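You operate a simulated robot arm through the tools that you are given. There is no shell and no other tool.

You run a simulated robot arm. Do the job below in one go: nothing can be reset, and whatever is moved stays where it is left.

TASK
Zero the counter and run about 30 grippers at speed 3, then stop.
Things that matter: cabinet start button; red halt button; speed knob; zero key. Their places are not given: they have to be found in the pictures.

The check looks at the end state, three seconds after you hand in, the way a careful person would. Anything else that was tipped, shoved, dropped, spilled or broken makes it a failure.

THE ROBOT
A 7-joint arm with a two-finger parallel gripper, fixed in place. Base frame: the origin is on the floor under the middle of its stand, x ahead of it, y to its left, z up. Lengths are in mm, angles in rad, forces in N, time in s.
With the tool pointing down near the work surface it reaches from about 100 to 960 mm from the base axis. Its first joint turns from -2.897 to 2.897 rad. Payload 1.57 kg.
The TCP is the grasp point between the finger pads, 30 mm short of the fingertips. In the tool frame z runs along the fingers and y along their closing line. The gripper opens to 110 mm. The fingers are 24 mm wide and 12 mm thick; the gripper's body (48 by 112 mm) begins 78 mm behind the TCP.
Orientation is that of the tool frame in the base frame, as a unit quaternion [w, x, y, z]. With the fingers straight down and closing along the base's y, the tool's x points along the base's -x, its y along +y and its z along -z.

THE INTERFACE
- The arm moves only by the tool servo_tool. Its argument "targets" is a list that holds one entry, the list of rows, each a list of 7 numbers: the opening, from 0 (shut) to 1 (fully open), then the shift along the tool's x, y, z in mm, then the turn, a rotation vector about the tool's x, y, z in rad. In form: [[[hand, dx, dy, dz, wx, wy, wz], ...]]. A call has 1 to 20 rows; each row shifts and turns the commanded pose from where the row before left it, along the tool's axes as they then stand. Rows are played at 5 a second. More than 50 mm and 0.15 rad between two rows, or a gripper value outside its range, and nothing of the call is played. Where a pose cannot be reached the arm comes as near as it can. A force on the tool above 40 N (or 10 N above the force at the start of the call, whichever is more), or a blocked arm, ends the call early, and 0.2 s more pass. The fingers move at their own pace (about 108 mm/s each) and stop on an object; they squeeze with about 38 N. The grip force told is the motor's: it shows also when the fingers shut on nothing. Time passes only in rows, and 0.2 s behind the last, so rows that do not move let the fingers close. The reply holds the time, the measured pose of the TCP, the force on the tool along the base axes, the opening and the grip force, in the units named above and with some noise, with the torque about the TCP (base axes, N m) and any sound that the robot's microphone picked up.
- Cameras (640 x 400 px; columns grow to the right, rows downward): "scene" is now at [409.9, 107.2, 1465.2]; the picture's right is [-0.98, 0.19, 0.00], its down [0.06, 0.30, -0.95] and it looks along [-0.18, -0.93, -0.31] (base axes); focal length 326 px, centre (320, 200). "wrist" rides on the gripper at [70, 16, -141] in the tool frame; the picture's right is [-0.23, 0.97, 0.00], its down [-0.86, -0.20, -0.48] and it looks along [-0.47, -0.11, 0.88] (tool axes); focal length 222 px, centre (320, 200).
- grab_frame(camera): a new picture of that camera. No time passes.
- slide_trunk(by): slides the trunk up (or, below 0, down) by that many mm; the arm and the scene camera ride with it, the base frame stays. It gives what a move gives, with no picture.
- aim_head(pan, tilt): turns the head with the scene camera to pan (to the left, within 1.798 rad either way) and tilt (down, from -0.506 to 1.204), counted from straight ahead of the robot. It gives what a move gives.
- locate(camera, pixels): for up to 12 pixels [column, row] of the newest picture of that camera ("zoom" is the newest enlarged one), the place [x, y, z] in the base frame of the surface seen there, good to about 3 mm. No time passes.
- inspect(camera, box): a new picture of the part [left, top, right, bottom] of that camera's present view, enlarged. No time passes.
- close_job(): hands the job in; it is judged then, once.

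Open the gripper and draw the arm clear of the work before you hand the job in, unless the task says otherwise.

The tools are called after ">>>" as name(argument=value, ...) on one line, values as JSON. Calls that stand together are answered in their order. servo_tool: Moves the arm, as the interface text tells. Its arguments: {"type":"object","properties":{"targets":{"type":"array"}},"required":["targets"]} The other tools are called the same way: slide_trunk (by) moves the trunk up or down; aim_head (pan, tilt) turns the head that bears the scene camera; grab_frame (camera) takes a picture; locate (camera, pixels) gives the place of the surface under pixels of a picture; inspect (camera, box) takes an enlarged picture of a part of a camera's view; close_job () hands the job in.

At the start:

```text
t: 0.0
tcp_pos: [301.5, -423.9, 1377.0]
ee_rot: [0.0, -0.002, 1.0, 0.0]
ft_force: [0.6, 0.1, 0.0]
wrist_torque: [0.02, 0.0, 0.02]
finger_gap: 110.0
gripper_force: 0.1
trunk travel left (down, up): [-475.0, 135.0]
head pan, tilt (commanded): [-1.761, 0.314]
```

scene: 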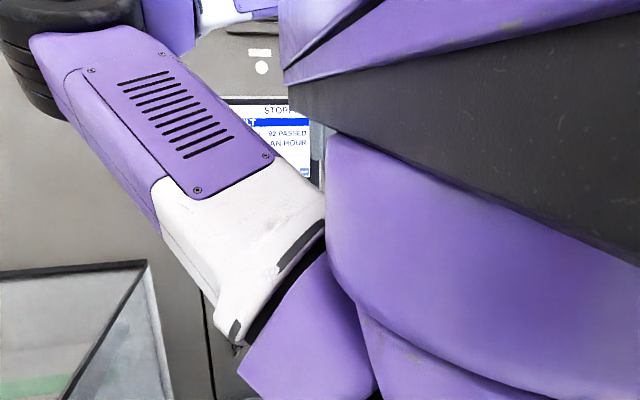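
wrist: 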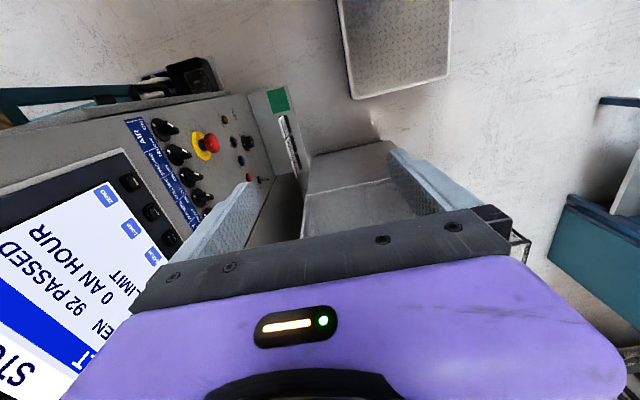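

The wrist picture shows the machine's panel: screen at lower left (92 PASSED, 0 AN HOUR) with keys at (130,183), (150,212), a row of knobs at (163,130)-(200,215), and a red button on yellow at (208,145). I enlarge those parts to read labels.

>>> inspect(camera="wrist", box=[90, 70, 310, 240])

>>> inspect(camera="wrist", box=[0, 150, 200, 400])

>>> inspect(camera="scene", box=[200, 30, 340, 200])

```text
2.35 times, centred on (200, 155) of wrist
```

zoom: 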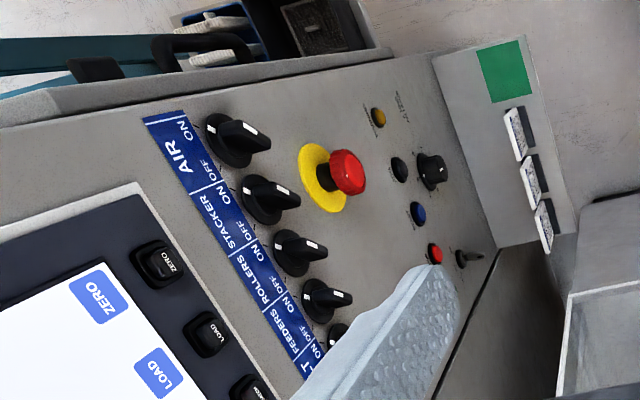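

```text
1.60 times, centred on (100, 275) of wrist
```

zoom: 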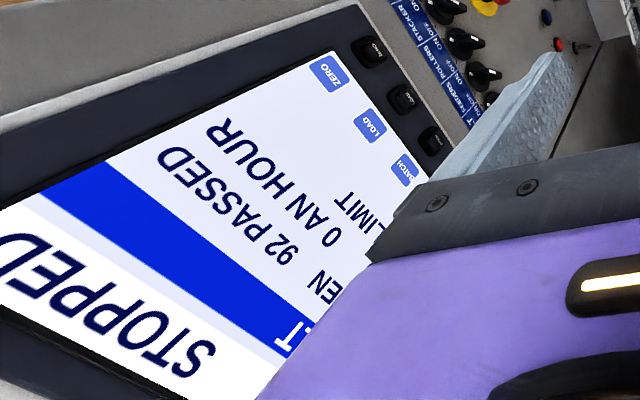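

```text
2.35 times, centred on (270, 115) of scene
```

zoom: 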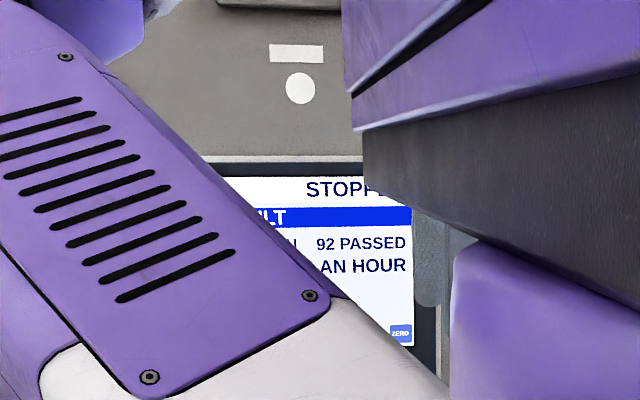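

The zoom shows a ZERO key by the screen at (155,263 zoom), selectors AIR/STACKER/ROLLERS/FEEDERS/..., a red mushroom at wrist (208,145), and small buttons. I locate these points in the wrist picture to learn the panel's geometry.

>>> locate(camera="wrist", pixels=[[130, 183], [151, 211], [163, 130], [178, 155], [190, 175], [211, 145], [197, 150], [248, 141], [246, 160], [225, 118], [240, 180], [60, 300]])

>>> inspect(camera="wrist", box=[200, 80, 310, 200])

>>> inspect(camera="wrist", box=[110, 100, 220, 260])

```text
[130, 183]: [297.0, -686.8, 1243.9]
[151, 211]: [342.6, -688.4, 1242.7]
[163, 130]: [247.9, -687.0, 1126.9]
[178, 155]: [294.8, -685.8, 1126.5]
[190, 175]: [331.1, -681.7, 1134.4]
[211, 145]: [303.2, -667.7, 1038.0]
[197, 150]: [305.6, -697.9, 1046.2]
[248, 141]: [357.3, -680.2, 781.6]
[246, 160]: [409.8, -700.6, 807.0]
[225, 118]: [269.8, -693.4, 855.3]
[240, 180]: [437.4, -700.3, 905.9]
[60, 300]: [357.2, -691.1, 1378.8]
```

```text
3.33 times, centred on (255, 140) of wrist
```

zoom: 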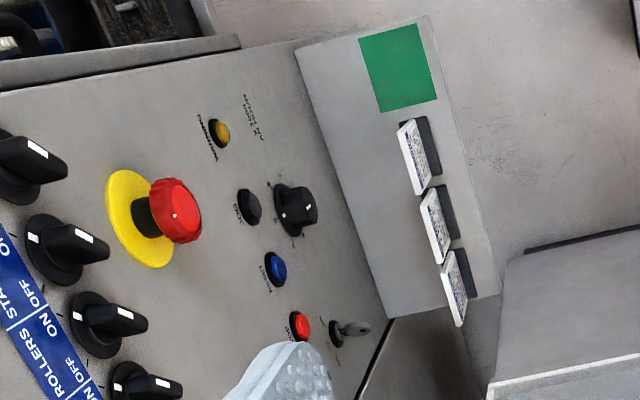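

```text
2.50 times, centred on (165, 180) of wrist
```

zoom: 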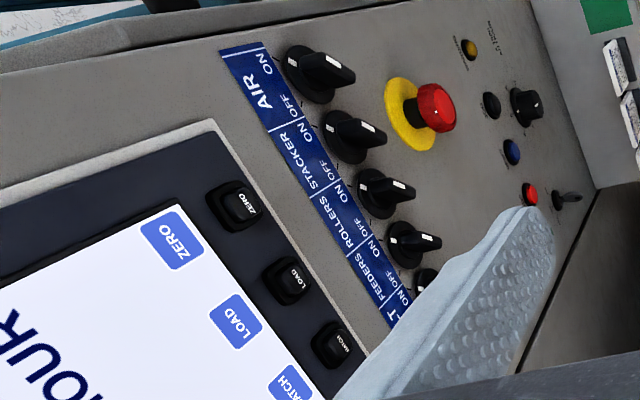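

The panel lies near y≈-700, upright and facing +y, with controls from z≈1245 down to z≈780. Before moving, I look around with the head to see what is near the arm.

>>> aim_head(pan=-1.2, tilt=0.6)

>>> grab_frame(camera="scene")

```text
t: 1.0
tcp_pos: [301.3, -425.1, 1378.2]
ee_rot: [0.0, -0.002, 1.0, -0.001]
ft_force: [0.6, -0.1, -0.6]
wrist_torque: [0.03, 0.02, -0.01]
finger_gap: 110.0
gripper_force: 0.0
trunk travel left (down, up): [-475.0, 135.0]
head pan, tilt (commanded): [-1.201, 0.6]
```

```text
taken
```

scene: 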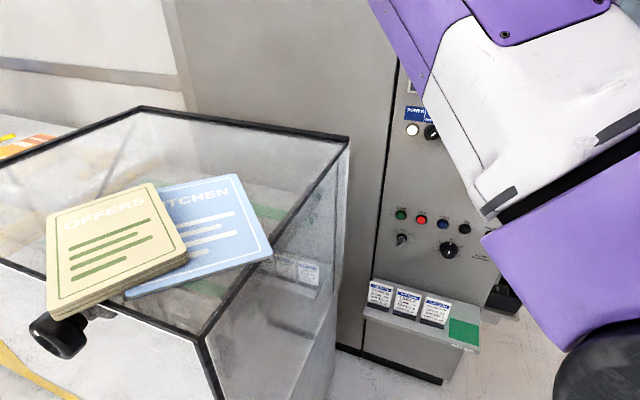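

The scene now shows a glass-covered box with leaflets on it (must stay untouched) and the lower panel with green, red, blue and black buttons around (400-465, 220), a switch at (403,238) and a knob at (448,250). I enlarge that part and locate its controls.

>>> inspect(camera="scene", box=[370, 190, 510, 280])

>>> locate(camera="scene", pixels=[[401, 215], [421, 220], [442, 224], [464, 228], [403, 239], [448, 250], [481, 258], [412, 130], [432, 132], [347, 140], [205, 336], [160, 230]])

>>> inspect(camera="scene", box=[340, 270, 520, 390])

```text
4.44 times, centred on (440, 235) of scene
```

zoom: 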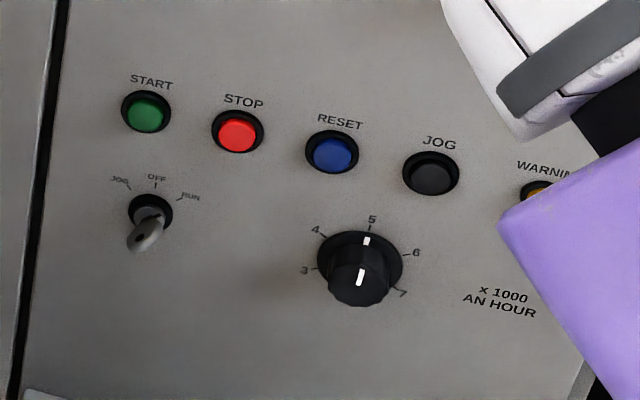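

```text
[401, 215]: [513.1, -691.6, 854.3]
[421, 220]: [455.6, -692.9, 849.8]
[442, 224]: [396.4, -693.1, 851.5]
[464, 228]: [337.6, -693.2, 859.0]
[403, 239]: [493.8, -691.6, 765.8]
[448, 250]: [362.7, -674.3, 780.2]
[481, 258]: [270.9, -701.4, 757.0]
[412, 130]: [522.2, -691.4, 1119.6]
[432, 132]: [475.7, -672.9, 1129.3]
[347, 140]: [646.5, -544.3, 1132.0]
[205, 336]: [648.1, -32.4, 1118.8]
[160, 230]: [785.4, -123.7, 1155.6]
```

```text
3.33 times, centred on (430, 330) of scene
```

zoom: 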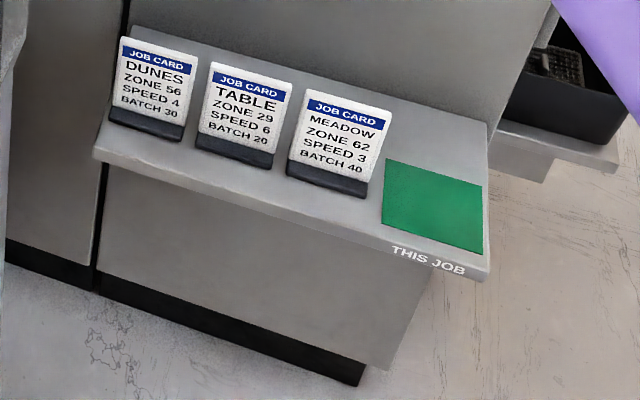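

The labels read START, STOP, RESET, JOG, a JOG/OFF/RUN switch and a speed knob (3–7, ×1000 an hour) now at 5. Now I turn the tool about its x in steps so that the fingers point at the panel (-y), keeping the TCP where it is.

>>> servo_tool(targets=[[[1, 0, 0, 0, 0.1428, 0, 0], [1, 0, 0, 0, 0.1428, 0, 0], [1, 0, 0, 0, 0.1428, 0, 0], [1, 0, 0, 0, 0.1428, 0, 0]]])

>>> grab_frame(camera="wrist")

>>> grab_frame(camera="scene")

```text
t: 2.0
tcp_pos: [311.4, -444.8, 1384.8]
ee_rot: [-0.015, -0.037, 0.962, -0.271]
ft_force: [-0.5, 0.5, -0.5]
wrist_torque: [0.01, -0.03, -0.02]
finger_gap: 109.9
gripper_force: 0.0
trunk travel left (down, up): [-475.0, 135.0]
head pan, tilt (commanded): [-1.201, 0.6]
```

```text
taken
```

wrist: 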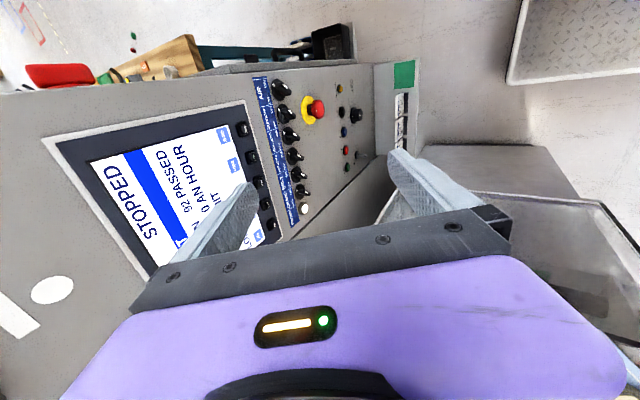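

```text
taken
```

scene: 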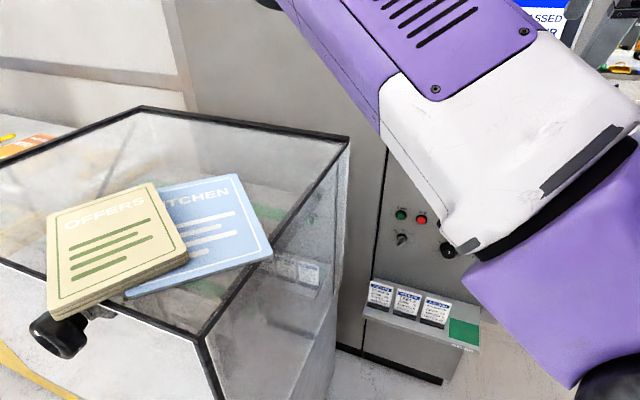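

The tool has tilted part way, and the wrist camera now sees the whole panel; the TCP sits at (311,-445,1385), still well clear of the panel at y≈-700. I go on with the turn and retreat a little along the tool axis.

>>> servo_tool(targets=[[[1, 0, 0, -5, 0.1428, 0, 0], [1, 0, 0, -5, 0.1428, 0, 0], [1, 0, 0, -5, 0.1428, 0, 0], [1, 0, 0, -5, 0.1428, 0, 0], [1, 0, 0, -5, 0.1428, 0, 0], [1, 0, 0, -5, 0.1428, 0, 0], [1, 0, 0, -5, 0.1428, 0, 0], [1, 0, 0, 0, 0, 0, 0], [1, 0, 0, 0, 0, 0, 0]]])

>>> grab_frame(camera="wrist")

>>> grab_frame(camera="scene")

```text
t: 2.4
tcp_pos: [335.6, -468.4, 1402.2]
ee_rot: [-0.026, -0.093, 0.938, -0.334]
ft_force: [0.1, 0.5, 0.8]
wrist_torque: [0.01, -0.04, 0.02]
finger_gap: 110.0
gripper_force: 0.0
trunk travel left (down, up): [-475.0, 135.0]
head pan, tilt (commanded): [-1.201, 0.6]
stopped in row 2: the arm was blocked; the commanded pose is now the measured one
```

```text
taken
```

wrist: 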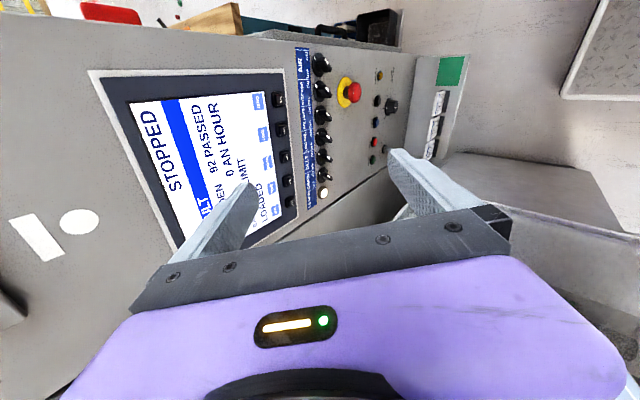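

```text
taken
```

scene: 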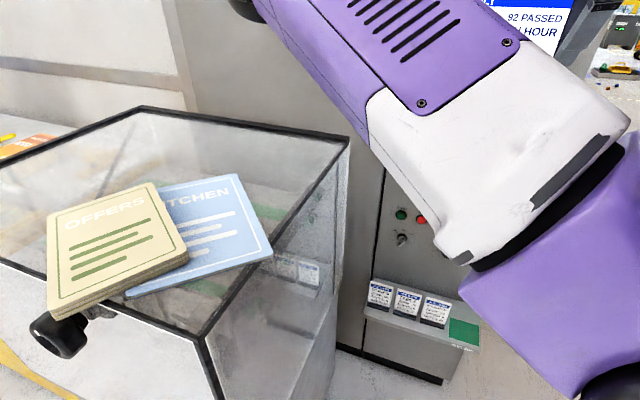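

The arm stopped with no force, so it ran into a joint limit rather than contact; the tool is tilted about 39° from vertical at (336,-468,1402). From here the screen and panel are readable, so I enlarge the wrist view before choosing a more extended pose.

>>> inspect(camera="wrist", box=[90, 60, 310, 250])

>>> inspect(camera="wrist", box=[260, 30, 480, 210])

```text
2.11 times, centred on (200, 155) of wrist
```

zoom: 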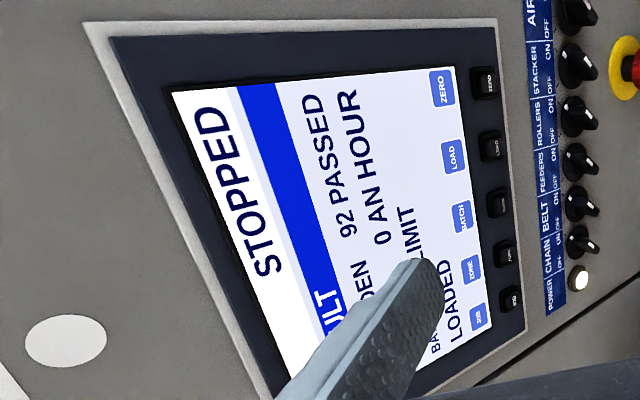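

```text
2.22 times, centred on (370, 120) of wrist
```

zoom: 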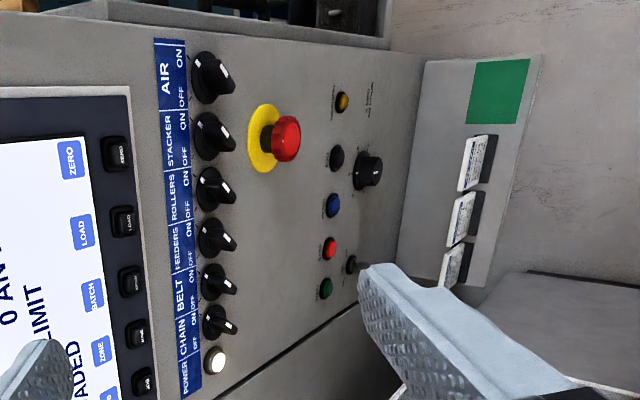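

The screen reads STOPPED, "...ULT", 92 PASSED, 0 AN HOUR, with keys ZERO, LOAD, BATCH, ZONE, JOB beneath it; the ZERO key is the one at (297,-687,1244). I reach further out toward the panel (about 110 mm in -y and 80 mm down), still over 100 mm clear, so that the wrist has room to turn.

>>> servo_tool(targets=[[[1, 2.8, -11.3, 43.9, 0, 0, 0], [1, 2.8, -11.3, 43.9, 0, 0, 0], [1, 2.8, -11.3, 43.9, 0, 0, 0], [0.5, 0, 0, 0, 0, 0, 0]]])

>>> grab_frame(camera="wrist")

>>> grab_frame(camera="scene")

```text
t: 3.4
tcp_pos: [334.7, -580.1, 1322.9]
ee_rot: [-0.026, -0.091, 0.937, -0.335]
ft_force: [0.0, 0.4, 0.6]
wrist_torque: [0.04, -0.03, 0.01]
finger_gap: 54.8
gripper_force: 0.0
trunk travel left (down, up): [-475.0, 135.0]
head pan, tilt (commanded): [-1.201, 0.6]
```

```text
taken
```

wrist: 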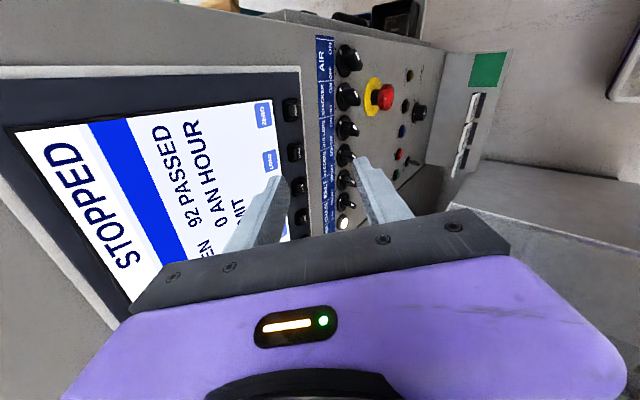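

```text
taken
```

scene: 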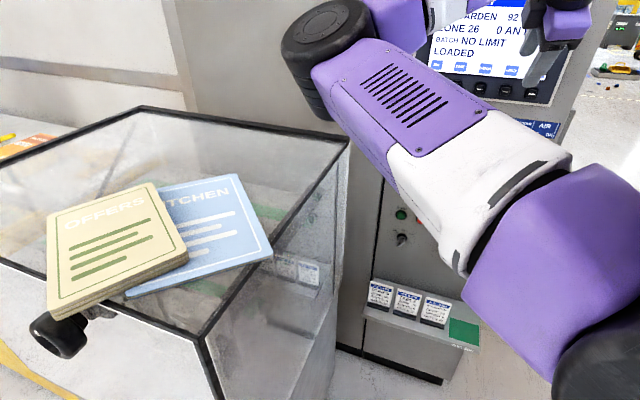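

The screen also shows GARDEN, ZONE 26, BATCH NO LIMIT, LOADED in the scene picture at (475,40). I now turn the tool toward horizontal at this more extended place, TCP at y=-580 with the panel still 120 mm off.

>>> servo_tool(targets=[[[0.5, 0, 0, 0, 0.1106, 0.012, 0.0215], [0.5, 0, 0, 0, 0.1106, 0.012, 0.0215], [0.5, 0, 0, 0, 0.1106, 0.012, 0.0215], [0.5, 0, 0, 0, 0, 0, 0]]])

>>> grab_frame(camera="scene")

```text
t: 4.4
tcp_pos: [333.6, -577.9, 1323.1]
ee_rot: [-0.016, -0.057, 0.871, -0.488]
ft_force: [-0.4, -0.3, -0.6]
wrist_torque: [0.0, -0.02, 0.01]
finger_gap: 55.1
gripper_force: 0.0
trunk travel left (down, up): [-475.0, 135.0]
head pan, tilt (commanded): [-1.201, 0.6]
```

```text
taken
```

scene: 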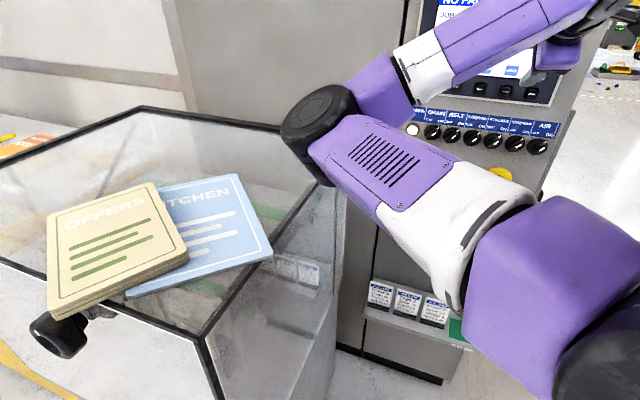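

The elbow (black cap at (318,125)) swings toward the glass box side, so I measure where it is against the box's edge before turning further.

>>> locate(camera="scene", pixels=[[318, 105], [290, 130], [322, 180], [380, 155], [450, 220], [540, 250], [420, 65], [345, 137], [280, 128], [310, 240], [590, 380], [490, 40]])

```text
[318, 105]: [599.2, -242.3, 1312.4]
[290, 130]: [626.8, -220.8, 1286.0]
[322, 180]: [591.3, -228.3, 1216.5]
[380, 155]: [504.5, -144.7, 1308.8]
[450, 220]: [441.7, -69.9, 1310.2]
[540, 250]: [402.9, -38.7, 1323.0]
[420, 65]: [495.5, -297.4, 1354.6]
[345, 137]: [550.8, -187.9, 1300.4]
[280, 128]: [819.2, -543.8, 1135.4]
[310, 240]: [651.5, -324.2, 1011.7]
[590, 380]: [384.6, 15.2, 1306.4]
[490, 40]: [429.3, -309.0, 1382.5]
```

The elbow is at about (600,-230) with its underside near z=1216, above the glass box top (z≈1132, x≥646). It is clear for now, so I finish the turn to horizontal in the same place.

>>> servo_tool(targets=[[[0.5, 0, 0, 0, 0.1106, 0.012, 0.0215], [0.5, 0, 0, 0, 0.1106, 0.012, 0.0215], [0.5, 0, 0, 0, 0.1106, 0.012, 0.0215], [0.5, 0, 0, 0, 0.1106, 0.012, 0.0215], [0.5, 0, 0, 0, 0.1106, 0.012, 0.0215], [0.5, 0, 0, 0, 0, 0, 0]]])

>>> grab_frame(camera="scene")

>>> grab_frame(camera="wrist")

```text
t: 5.8
tcp_pos: [335.1, -578.2, 1320.5]
ee_rot: [0.0, 0.0, -0.706, 0.708]
ft_force: [0.0, 0.6, 0.8]
wrist_torque: [-0.02, 0.0, 0.04]
finger_gap: 55.1
gripper_force: 0.1
trunk travel left (down, up): [-475.0, 135.0]
head pan, tilt (commanded): [-1.201, 0.6]
```

```text
taken
```

scene: 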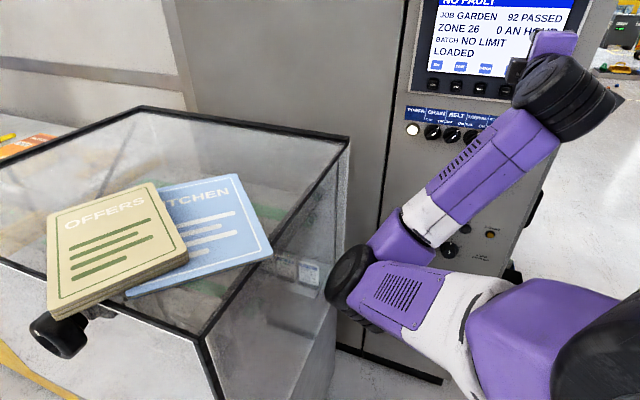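

```text
taken
```

wrist: 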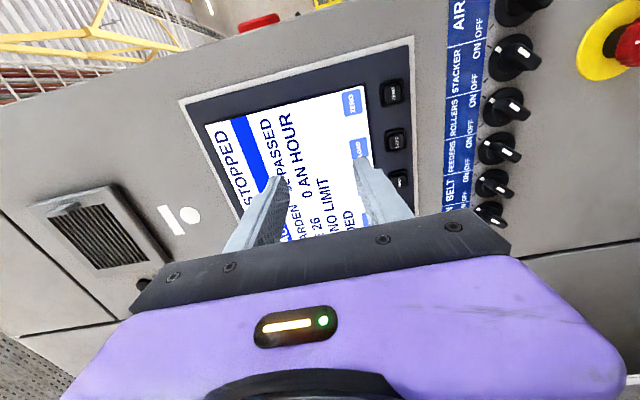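

The tool now points straight at the panel (quaternion (0,0,-0.706,0.708)), and the screen reads NO FAULT. The elbow dropped to (350,280) in the picture, so I measure it and the box edge, and enlarge the selector row and lower panel.

>>> locate(camera="scene", pixels=[[345, 280], [332, 290], [375, 320], [400, 290], [415, 235], [440, 200], [490, 140], [560, 95], [500, 310], [347, 140], [320, 280], [205, 338]])

>>> inspect(camera="scene", box=[395, 60, 535, 150])

>>> inspect(camera="wrist", box=[360, 0, 580, 240])

```text
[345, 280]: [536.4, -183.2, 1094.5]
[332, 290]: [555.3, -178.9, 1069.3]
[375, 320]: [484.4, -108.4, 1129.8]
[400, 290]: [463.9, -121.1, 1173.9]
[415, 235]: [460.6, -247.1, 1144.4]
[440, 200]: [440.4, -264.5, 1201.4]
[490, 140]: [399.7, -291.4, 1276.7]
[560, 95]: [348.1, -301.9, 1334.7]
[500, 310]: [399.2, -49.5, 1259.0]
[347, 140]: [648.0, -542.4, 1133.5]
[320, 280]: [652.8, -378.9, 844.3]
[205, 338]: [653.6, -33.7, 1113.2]
```

```text
4.44 times, centred on (465, 105) of scene
```

zoom: 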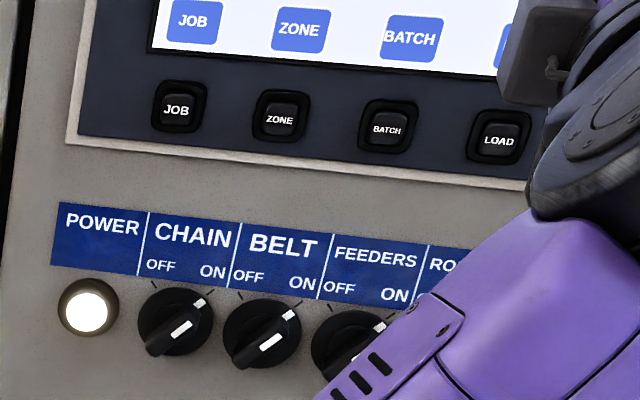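

```text
1.67 times, centred on (470, 120) of wrist
```

zoom: 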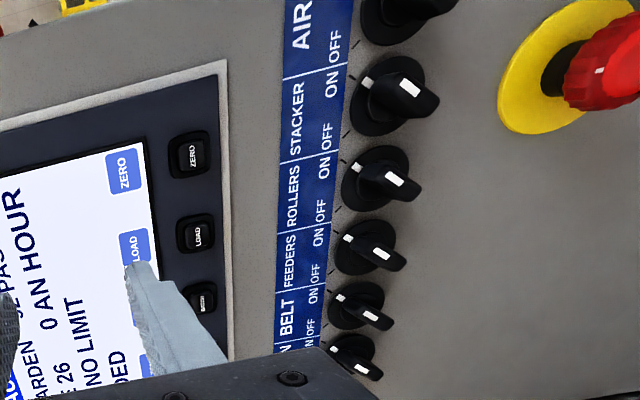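

All selectors that are visible (CHAIN, BELT, FEEDERS, ROLLERS, STACKER) point ON, POWER is lit, and the elbow (560,-180,1070) is 90 mm clear of the box. I locate the ZERO key at wrist (393,93) and its frame around it precisely.

>>> inspect(camera="wrist", box=[340, 50, 440, 150])

>>> locate(camera="wrist", pixels=[[393, 93], [388, 93], [397, 93], [393, 85], [393, 100], [383, 93], [405, 93], [393, 78], [425, 110], [395, 142]])

```text
4.00 times, centred on (390, 100) of wrist
```

zoom: 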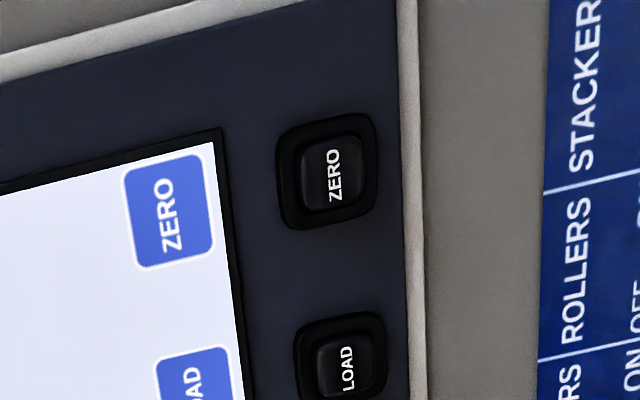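

```text
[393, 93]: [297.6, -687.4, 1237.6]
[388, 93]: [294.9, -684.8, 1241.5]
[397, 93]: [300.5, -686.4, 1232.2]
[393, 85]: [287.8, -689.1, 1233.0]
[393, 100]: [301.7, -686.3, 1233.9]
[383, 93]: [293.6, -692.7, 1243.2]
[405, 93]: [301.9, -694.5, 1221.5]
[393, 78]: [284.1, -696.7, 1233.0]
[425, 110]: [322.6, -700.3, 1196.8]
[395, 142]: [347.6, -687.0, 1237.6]
```

The ZERO key's cap centre is at about (297,-686,1239). I close the fingers and move in front of it, stopping with the tips about 35 mm off the key.

>>> servo_tool(targets=[[[0, 0, 0, 0, 0, 0, 0], [0, 0, 0, 0, 0, 0, 0], [0, 12.7, 27.2, 14, 0, 0, 0], [0, 12.7, 27.2, 14, 0, 0, 0], [0, 12.7, 27.1, 14, 0, 0, 0], [0, 0, 0, 0, 0, 0, 0]]])

>>> grab_frame(camera="wrist")

>>> grab_frame(camera="scene")

```text
t: 7.2
tcp_pos: [298.5, -619.9, 1239.7]
ee_rot: [0.0, -0.001, -0.706, 0.709]
ft_force: [0.7, 0.6, -0.4]
wrist_torque: [-0.01, 0.01, 0.01]
finger_gap: 0.0
gripper_force: 21.4
trunk travel left (down, up): [-475.0, 135.0]
head pan, tilt (commanded): [-1.201, 0.6]
```

```text
taken
```

wrist: 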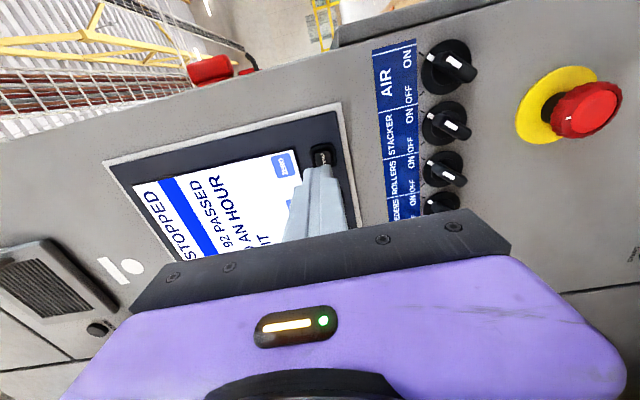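

```text
taken
```

scene: 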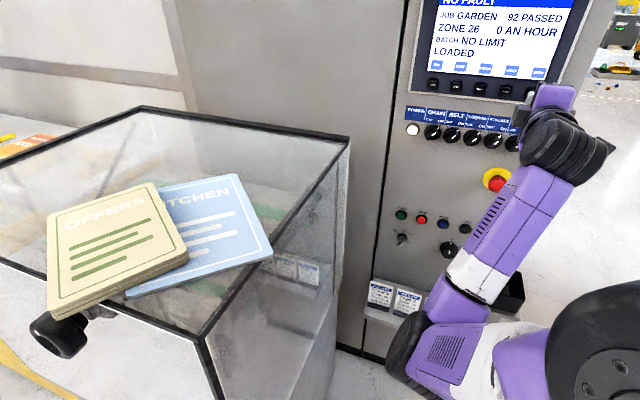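

The tips are in front of the ZERO key at wrist (322,160) and the scene shows 92 PASSED at (535,18). I check the alignment in an enlarged view.

>>> inspect(camera="wrist", box=[270, 120, 370, 220])

>>> inspect(camera="scene", box=[480, 50, 580, 120])

>>> locate(camera="wrist", pixels=[[322, 156], [322, 150], [328, 158], [312, 170], [328, 168], [320, 175]])

```text
4.00 times, centred on (320, 170) of wrist
```

zoom: 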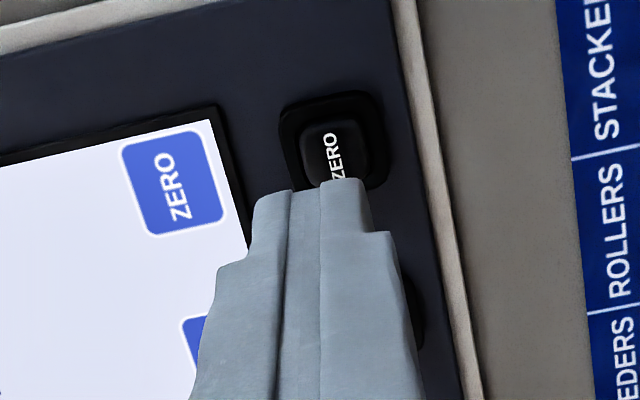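

```text
5.71 times, centred on (530, 85) of scene
```

zoom: 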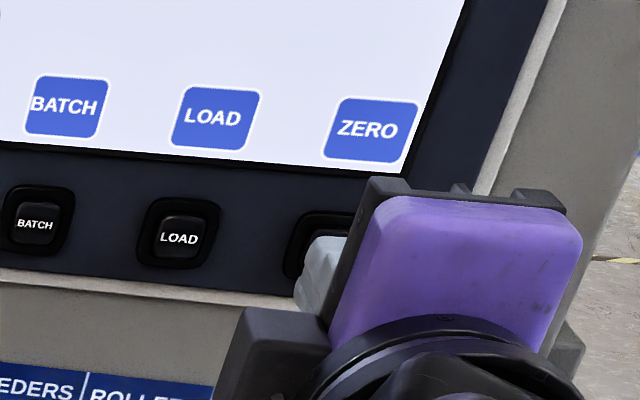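

```text
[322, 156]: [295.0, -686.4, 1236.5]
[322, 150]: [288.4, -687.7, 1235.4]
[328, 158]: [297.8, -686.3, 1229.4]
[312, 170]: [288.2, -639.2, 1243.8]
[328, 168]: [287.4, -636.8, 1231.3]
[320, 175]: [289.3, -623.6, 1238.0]
```

The key centre lies at about (296,1236), so I shift 2–3 mm and advance to just short of contact, then in small steps press gently.

>>> servo_tool(targets=[[[0, 2, 3, 16, 0, 0, 0], [0, 0, 0, 16, 0, 0, 0], [0, 0, 0, 2, 0, 0, 0], [0, 0, 0, 2, 0, 0, 0], [0, 0, 0, 1, 0, 0, 0]]])

>>> inspect(camera="scene", box=[420, 0, 590, 106])

```text
t: 8.4
tcp_pos: [295.9, -657.0, 1237.6]
ee_rot: [-0.001, 0.001, -0.706, 0.708]
ft_force: [0.7, 1.5, 0.0]
wrist_torque: [-0.02, -0.02, 0.06]
finger_gap: 0.0
gripper_force: 21.5
trunk travel left (down, up): [-475.0, 135.0]
head pan, tilt (commanded): [-1.201, 0.6]
```

```text
3.76 times, centred on (505, 53) of scene
```

zoom: 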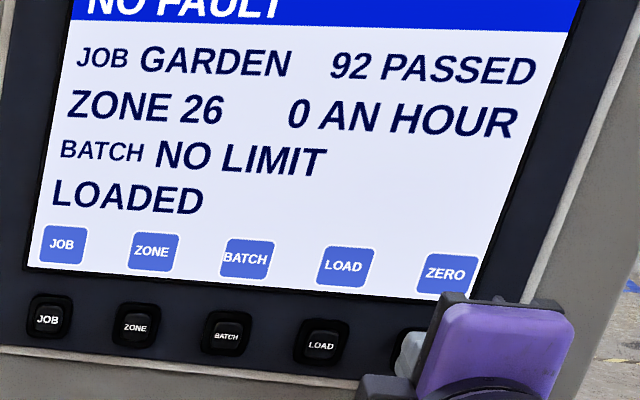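

The tip is just touching (y force 1.5 N at TCP y=-657), counter still 92. I press a few millimetres further in small steps.

>>> servo_tool(targets=[[[0, 0, 0, 1.5, 0, 0, 0], [0, 0, 0, 1.5, 0, 0, 0], [0, 0, 0, 0, 0, 0, 0]]])

>>> inspect(camera="scene", box=[420, 0, 590, 106])

```text
t: 9.2
tcp_pos: [294.2, -659.2, 1238.6]
ee_rot: [0.0, -0.002, -0.705, 0.709]
ft_force: [-1.4, 10.3, 0.9]
wrist_torque: [0.01, -0.04, -0.08]
finger_gap: 0.0
gripper_force: 21.4
trunk travel left (down, up): [-475.0, 135.0]
head pan, tilt (commanded): [-1.201, 0.6]
heard: click
```

```text
3.76 times, centred on (505, 53) of scene
```

zoom: 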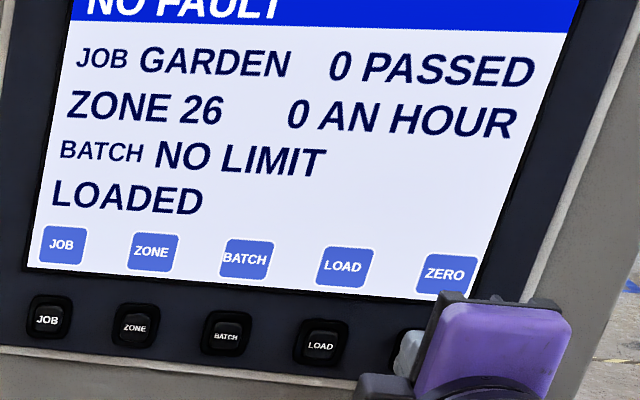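

The click came and the counter reads 0 PASSED. I draw back 80 mm and then look at where the elbow and the job-card shelf lie before lowering.

>>> servo_tool(targets=[[[0, 0, 0, -20, 0, 0, 0], [0, 0, 0, -30, 0, 0, 0], [0, 0, 0, -30, 0, 0, 0], [0, 0, 0, 0, 0, 0, 0]]])

>>> aim_head(pan=-1.3, tilt=0.85)

>>> grab_frame(camera="scene")

```text
t: 10.2
tcp_pos: [293.1, -574.9, 1236.4]
ee_rot: [0.0, 0.0, -0.706, 0.708]
ft_force: [-0.1, 0.8, 0.4]
wrist_torque: [0.0, -0.02, -0.02]
finger_gap: 0.0
gripper_force: 21.6
trunk travel left (down, up): [-475.0, 135.0]
head pan, tilt (commanded): [-1.201, 0.6]
```

```text
t: 11.0
tcp_pos: [293.7, -576.8, 1234.8]
ee_rot: [0.0, 0.0, -0.706, 0.709]
ft_force: [-0.8, -0.3, -0.5]
wrist_torque: [0.03, 0.0, 0.03]
finger_gap: 0.1
gripper_force: 21.3
trunk travel left (down, up): [-475.0, 135.0]
head pan, tilt (commanded): [-1.3, 0.85]
```

```text
taken
```

scene: 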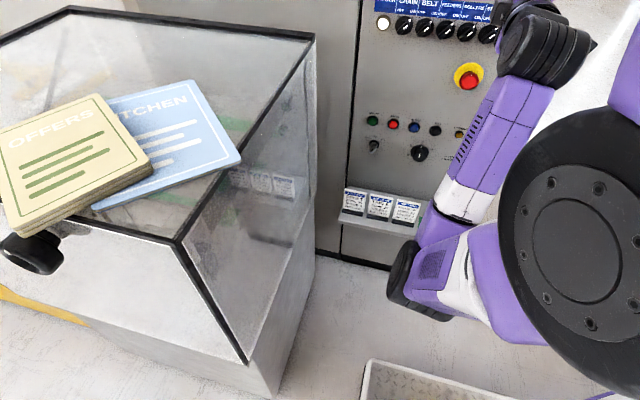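

The elbow is at (405,280) and a tray appears at (430,385) beneath. I locate those, the shelf with cards and the knob/buttons again.

>>> locate(camera="scene", pixels=[[400, 265], [398, 300], [430, 318], [370, 365], [430, 385], [385, 223], [350, 205], [405, 212], [378, 195], [419, 153], [372, 121], [393, 124]])

>>> inspect(camera="scene", box=[345, 90, 475, 175])

>>> inspect(camera="scene", box=[320, 180, 640, 400])

```text
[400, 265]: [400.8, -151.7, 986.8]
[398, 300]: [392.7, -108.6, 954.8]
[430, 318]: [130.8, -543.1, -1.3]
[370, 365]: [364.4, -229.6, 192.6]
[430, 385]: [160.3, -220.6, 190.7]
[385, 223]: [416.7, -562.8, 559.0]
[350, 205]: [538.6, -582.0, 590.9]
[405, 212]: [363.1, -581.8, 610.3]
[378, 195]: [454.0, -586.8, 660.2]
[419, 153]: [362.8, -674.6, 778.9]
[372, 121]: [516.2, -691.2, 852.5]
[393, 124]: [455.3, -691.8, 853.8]
```

```text
4.71 times, centred on (410, 132) of scene
```

zoom: 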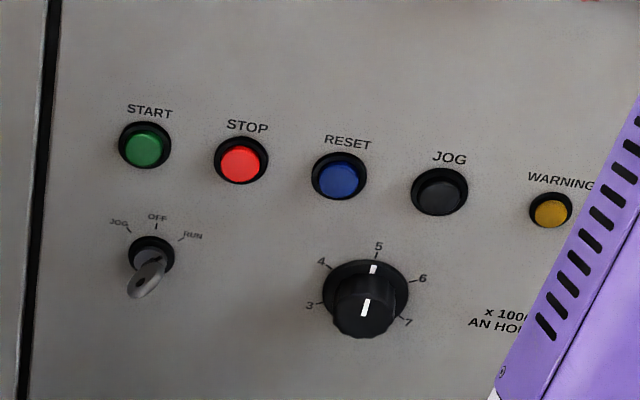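

```text
1.82 times, centred on (480, 290) of scene
```

zoom: 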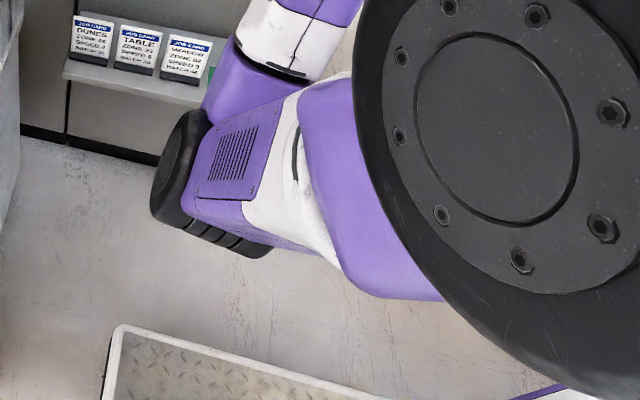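

The elbow (400,-150,~950) has only the low platform at z≈192 far beneath it, and the hand's way down in front of the panel is free (shelf at z≈600, cards up to 660). I lower the trunk by 150 mm at first.

>>> slide_trunk(by=-150)

>>> grab_frame(camera="scene")

>>> grab_frame(camera="wrist")

```text
t: 12.8
tcp_pos: [294.2, -576.5, 1087.3]
ee_rot: [-0.001, 0.0, -0.707, 0.708]
ft_force: [0.3, -0.4, 0.7]
wrist_torque: [-0.03, 0.03, -0.01]
finger_gap: 0.0
gripper_force: 20.2
trunk travel left (down, up): [-325.0, 285.0]
head pan, tilt (commanded): [-1.3, 0.85]
```

```text
taken
```

scene: 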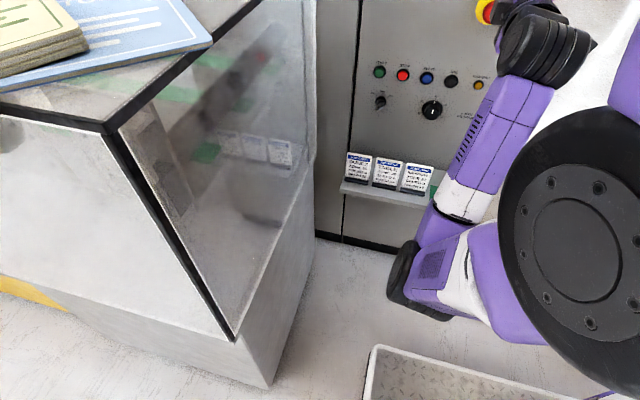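

```text
taken
```

wrist: 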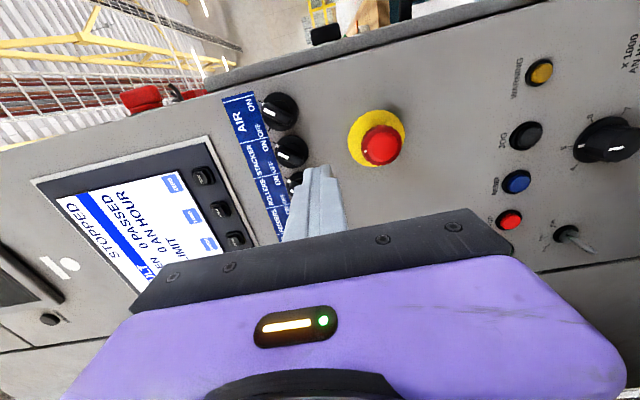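

The wrist view shows STOPPED, 0 PASSED, and the speed knob at (605,142) with the key switch at (567,235). I lower a further 200 mm.

>>> slide_trunk(by=-200)

>>> aim_head(pan=-1.5, tilt=0.35)

>>> grab_frame(camera="scene")

>>> grab_frame(camera="wrist")

```text
t: 14.9
tcp_pos: [294.4, -576.5, 884.8]
ee_rot: [0.0, 0.001, -0.706, 0.709]
ft_force: [-0.4, -0.4, 0.4]
wrist_torque: [0.04, -0.03, 0.01]
finger_gap: 0.0
gripper_force: 21.1
trunk travel left (down, up): [-125.0, 485.0]
head pan, tilt (commanded): [-1.3, 0.85]
```

```text
t: 15.9
tcp_pos: [292.9, -576.9, 886.5]
ee_rot: [0.0, 0.0, -0.706, 0.708]
ft_force: [0.3, 0.8, 0.3]
wrist_torque: [0.03, 0.0, -0.01]
finger_gap: 0.0
gripper_force: 21.5
trunk travel left (down, up): [-125.0, 485.0]
head pan, tilt (commanded): [-1.499, 0.351]
```

```text
taken
```

scene: 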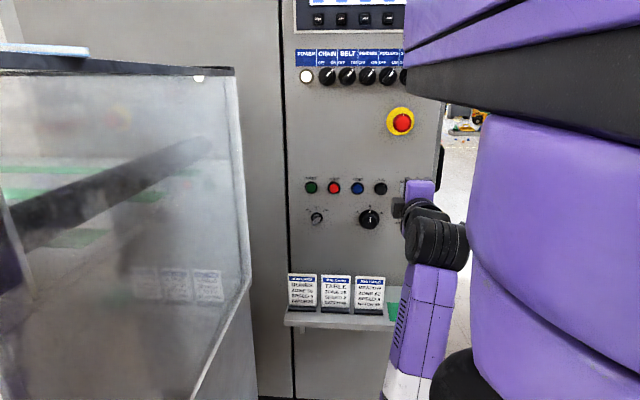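

```text
taken
```

wrist: 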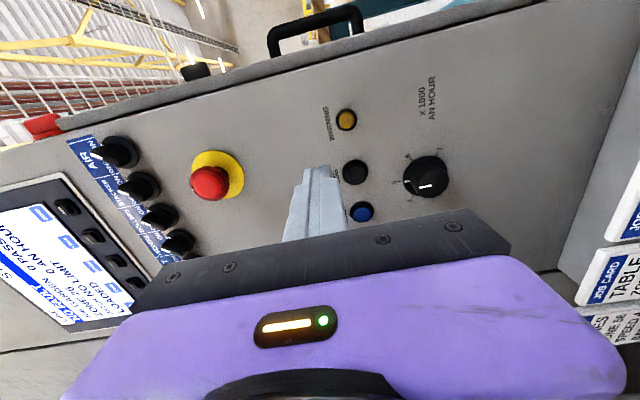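

The lower panel is now in clear view: knob at scene (369,219), key switch at (317,218), buttons at row 188. I enlarge it in both cameras.

>>> inspect(camera="scene", box=[290, 170, 402, 240])

>>> inspect(camera="wrist", box=[320, 80, 480, 230])

>>> locate(camera="scene", pixels=[[369, 219], [369, 210], [361, 219], [378, 219], [369, 227], [311, 188], [334, 188], [358, 188], [381, 188], [317, 218]])

>>> locate(camera="wrist", pixels=[[427, 187], [418, 187], [434, 187], [425, 160], [420, 180], [362, 212], [355, 172], [346, 119], [425, 200]])

```text
5.71 times, centred on (346, 205) of scene
```

zoom: 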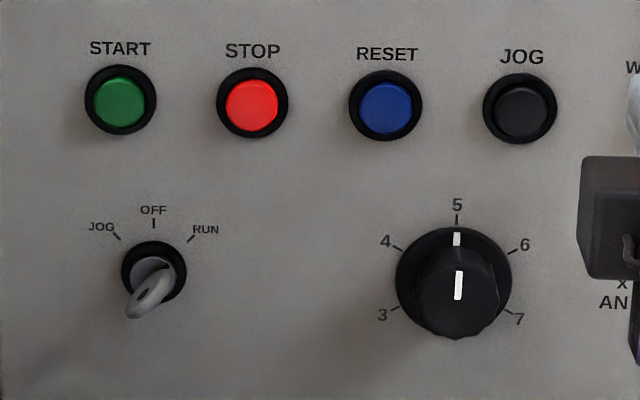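

```text
2.67 times, centred on (400, 155) of wrist
```

zoom: 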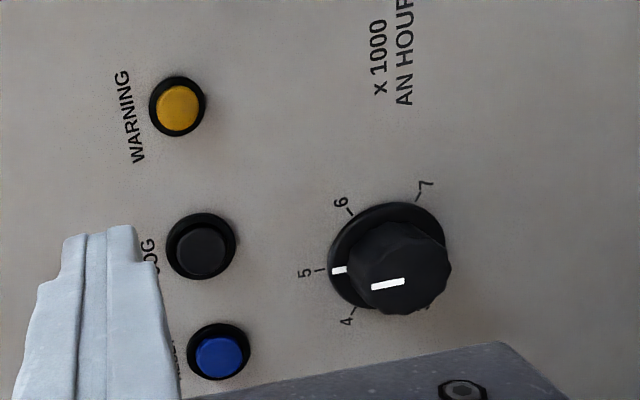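

```text
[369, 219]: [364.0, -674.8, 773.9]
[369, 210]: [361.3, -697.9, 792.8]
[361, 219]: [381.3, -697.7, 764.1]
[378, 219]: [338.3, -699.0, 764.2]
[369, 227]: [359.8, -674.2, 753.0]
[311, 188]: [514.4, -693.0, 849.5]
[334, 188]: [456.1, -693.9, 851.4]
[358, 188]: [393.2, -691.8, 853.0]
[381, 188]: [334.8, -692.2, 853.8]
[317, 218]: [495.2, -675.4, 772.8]
```

```text
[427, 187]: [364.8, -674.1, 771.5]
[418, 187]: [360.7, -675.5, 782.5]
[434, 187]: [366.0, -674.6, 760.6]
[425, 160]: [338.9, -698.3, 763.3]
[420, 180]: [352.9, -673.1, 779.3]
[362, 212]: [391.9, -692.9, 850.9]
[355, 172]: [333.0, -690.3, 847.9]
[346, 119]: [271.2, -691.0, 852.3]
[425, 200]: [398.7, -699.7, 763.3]
```

The knob's axis is at about (361, y, 764), its front at y≈-674, flange at ≈-698; it points to 5, with 60° per step, so 3 lies 120° counter-clockwise. The key stands at RUN. I open the hand to 66 mm and move in front of the knob, keeping the tips ~45 mm off.

>>> servo_tool(targets=[[[0.6, -22.5, 40.7, 3.3, 0, 0, 0], [0.6, -22.5, 40.7, 3.3, 0, 0, 0], [0.6, -22.5, 40.7, 3.3, 0, 0, 0], [0.6, 0, 0, 0, 0, 0, 0]]])

>>> grab_frame(camera="scene")

>>> grab_frame(camera="wrist")

```text
t: 16.9
tcp_pos: [362.0, -586.7, 765.0]
ee_rot: [0.001, 0.0, -0.706, 0.708]
ft_force: [-0.4, -0.3, -0.5]
wrist_torque: [-0.03, -0.03, 0.0]
finger_gap: 65.7
gripper_force: 0.0
trunk travel left (down, up): [-125.0, 485.0]
head pan, tilt (commanded): [-1.499, 0.351]
```

```text
taken
```

scene: 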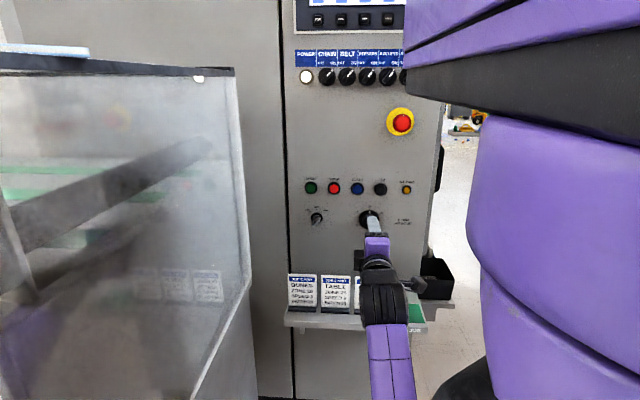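

```text
taken
```

wrist: 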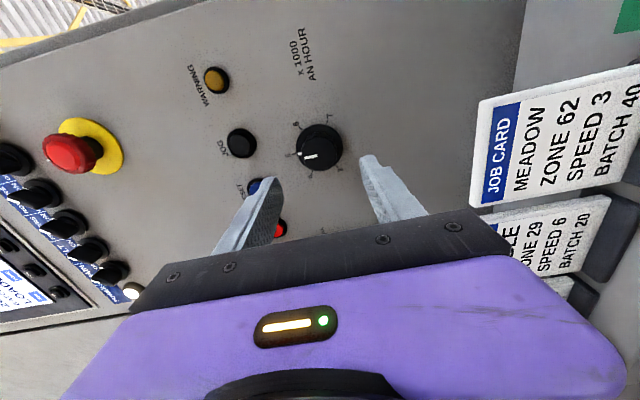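

The open fingers line up with the knob (wrist (320,147)). I test the free wrist turn of -1.05 rad about the tool axis, away from the panel, to see whether it is reachable.

>>> servo_tool(targets=[[[0.6, 0, 0, 0, 0, 0, -0.131], [0.6, 0, 0, 0, 0, 0, -0.131], [0.6, 0, 0, 0, 0, 0, -0.131], [0.6, 0, 0, 0, 0, 0, -0.131], [0.6, 0, 0, 0, 0, 0, -0.131], [0.6, 0, 0, 0, 0, 0, -0.131], [0.6, 0, 0, 0, 0, 0, -0.131], [0.6, 0, 0, 0, 0, 0, -0.131], [0.6, 0, 0, 0, 0, 0, 0]]])

>>> grab_frame(camera="scene")

>>> grab_frame(camera="wrist")

```text
t: 18.9
tcp_pos: [360.9, -584.9, 763.7]
ee_rot: [0.355, 0.354, -0.611, 0.613]
ft_force: [-0.1, 0.3, -0.2]
wrist_torque: [0.02, -0.01, 0.04]
finger_gap: 65.6
gripper_force: 0.1
trunk travel left (down, up): [-125.0, 485.0]
head pan, tilt (commanded): [-1.499, 0.351]
```

```text
taken
```

scene: 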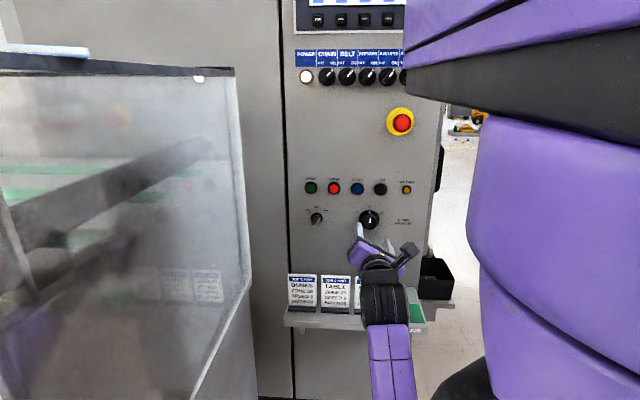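

```text
taken
```

wrist: 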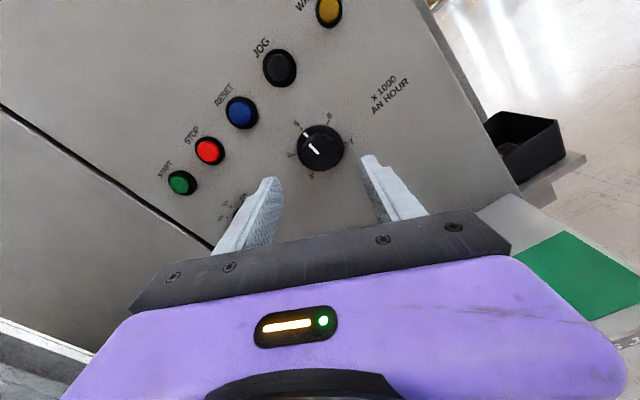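

The turn of -60° went cleanly. I test the remaining -60° as well, still clear of the panel.

>>> servo_tool(targets=[[[0.6, 0, 0, 0, 0, 0, -0.131], [0.6, 0, 0, 0, 0, 0, -0.131], [0.6, 0, 0, 0, 0, 0, -0.131], [0.6, 0, 0, 0, 0, 0, -0.131], [0.6, 0, 0, 0, 0, 0, -0.131], [0.6, 0, 0, 0, 0, 0, -0.131], [0.6, 0, 0, 0, 0, 0, -0.131], [0.6, 0, 0, 0, 0, 0, -0.131], [0.6, 0, 0, 0, 0, 0, 0]]])

>>> grab_frame(camera="scene")

>>> grab_frame(camera="wrist")

```text
t: 20.9
tcp_pos: [363.0, -590.6, 772.6]
ee_rot: [0.594, 0.585, -0.387, 0.395]
ft_force: [-0.7, 0.8, -0.8]
wrist_torque: [-0.01, -0.02, 0.01]
finger_gap: 66.1
gripper_force: 0.1
out of reach, approached as far as the arm can: row 5, 6
trunk travel left (down, up): [-125.0, 485.0]
head pan, tilt (commanded): [-1.499, 0.351]
```

```text
taken
```

scene: 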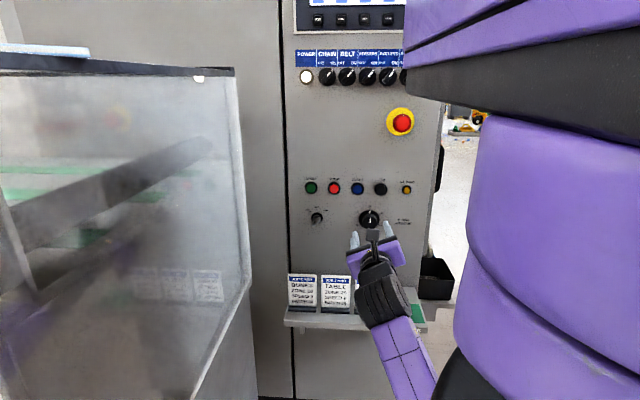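

```text
taken
```

wrist: 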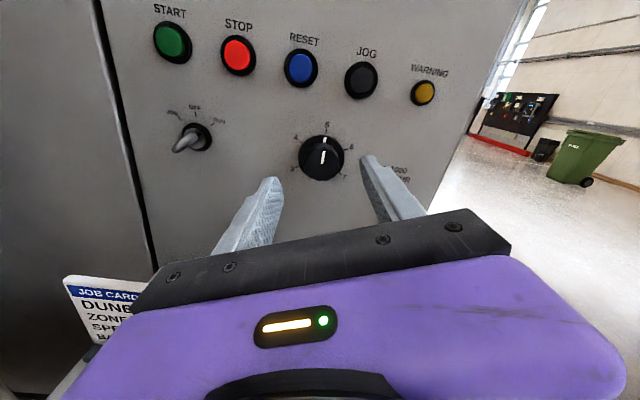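

The wrist limit lies just short of -120° here, so I will start the grip from the + side. I turn back by the same 16 steps and check the pose.

>>> servo_tool(targets=[[[0.6, 0, 0, 0, 0, 0, 0.131], [0.6, 0, 0, 0, 0, 0, 0.131], [0.6, 0, 0, 0, 0, 0, 0.131], [0.6, 0, 0, 0, 0, 0, 0.131], [0.6, 0, 0, 0, 0, 0, 0.131], [0.6, 0, 0, 0, 0, 0, 0.131], [0.6, 0, 0, 0, 0, 0, 0.131], [0.6, 0, 0, 0, 0, 0, 0.131], [0.6, 0, 0, 0, 0, 0, 0.131], [0.6, 0, 0, 0, 0, 0, 0.131], [0.6, 0, 0, 0, 0, 0, 0.131], [0.6, 0, 0, 0, 0, 0, 0.131], [0.6, 0, 0, 0, 0, 0, 0.131], [0.6, 0, 0, 0, 0, 0, 0.131], [0.6, 0, 0, 0, 0, 0, 0.131], [0.6, 0, 0, 0, 0, 0, 0.131], [0.6, 0, 0, 0, 0, 0, 0]]])

>>> grab_frame(camera="scene")

```text
t: 24.5
tcp_pos: [363.6, -590.2, 771.8]
ee_rot: [-0.046, -0.044, -0.699, 0.712]
ft_force: [0.3, -0.1, 0.1]
wrist_torque: [-0.01, 0.01, -0.02]
finger_gap: 66.0
gripper_force: 0.0
trunk travel left (down, up): [-125.0, 485.0]
head pan, tilt (commanded): [-1.499, 0.351]
```

```text
taken
```

scene: 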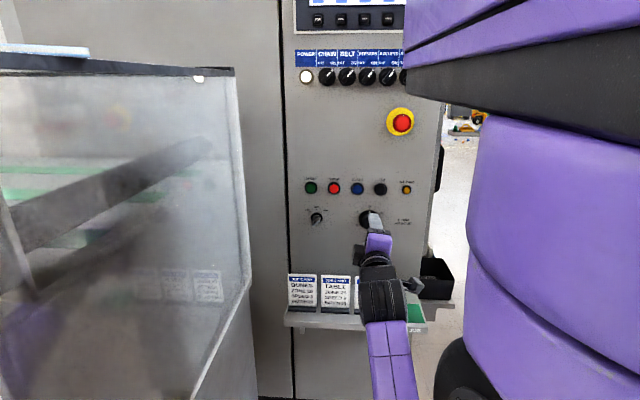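

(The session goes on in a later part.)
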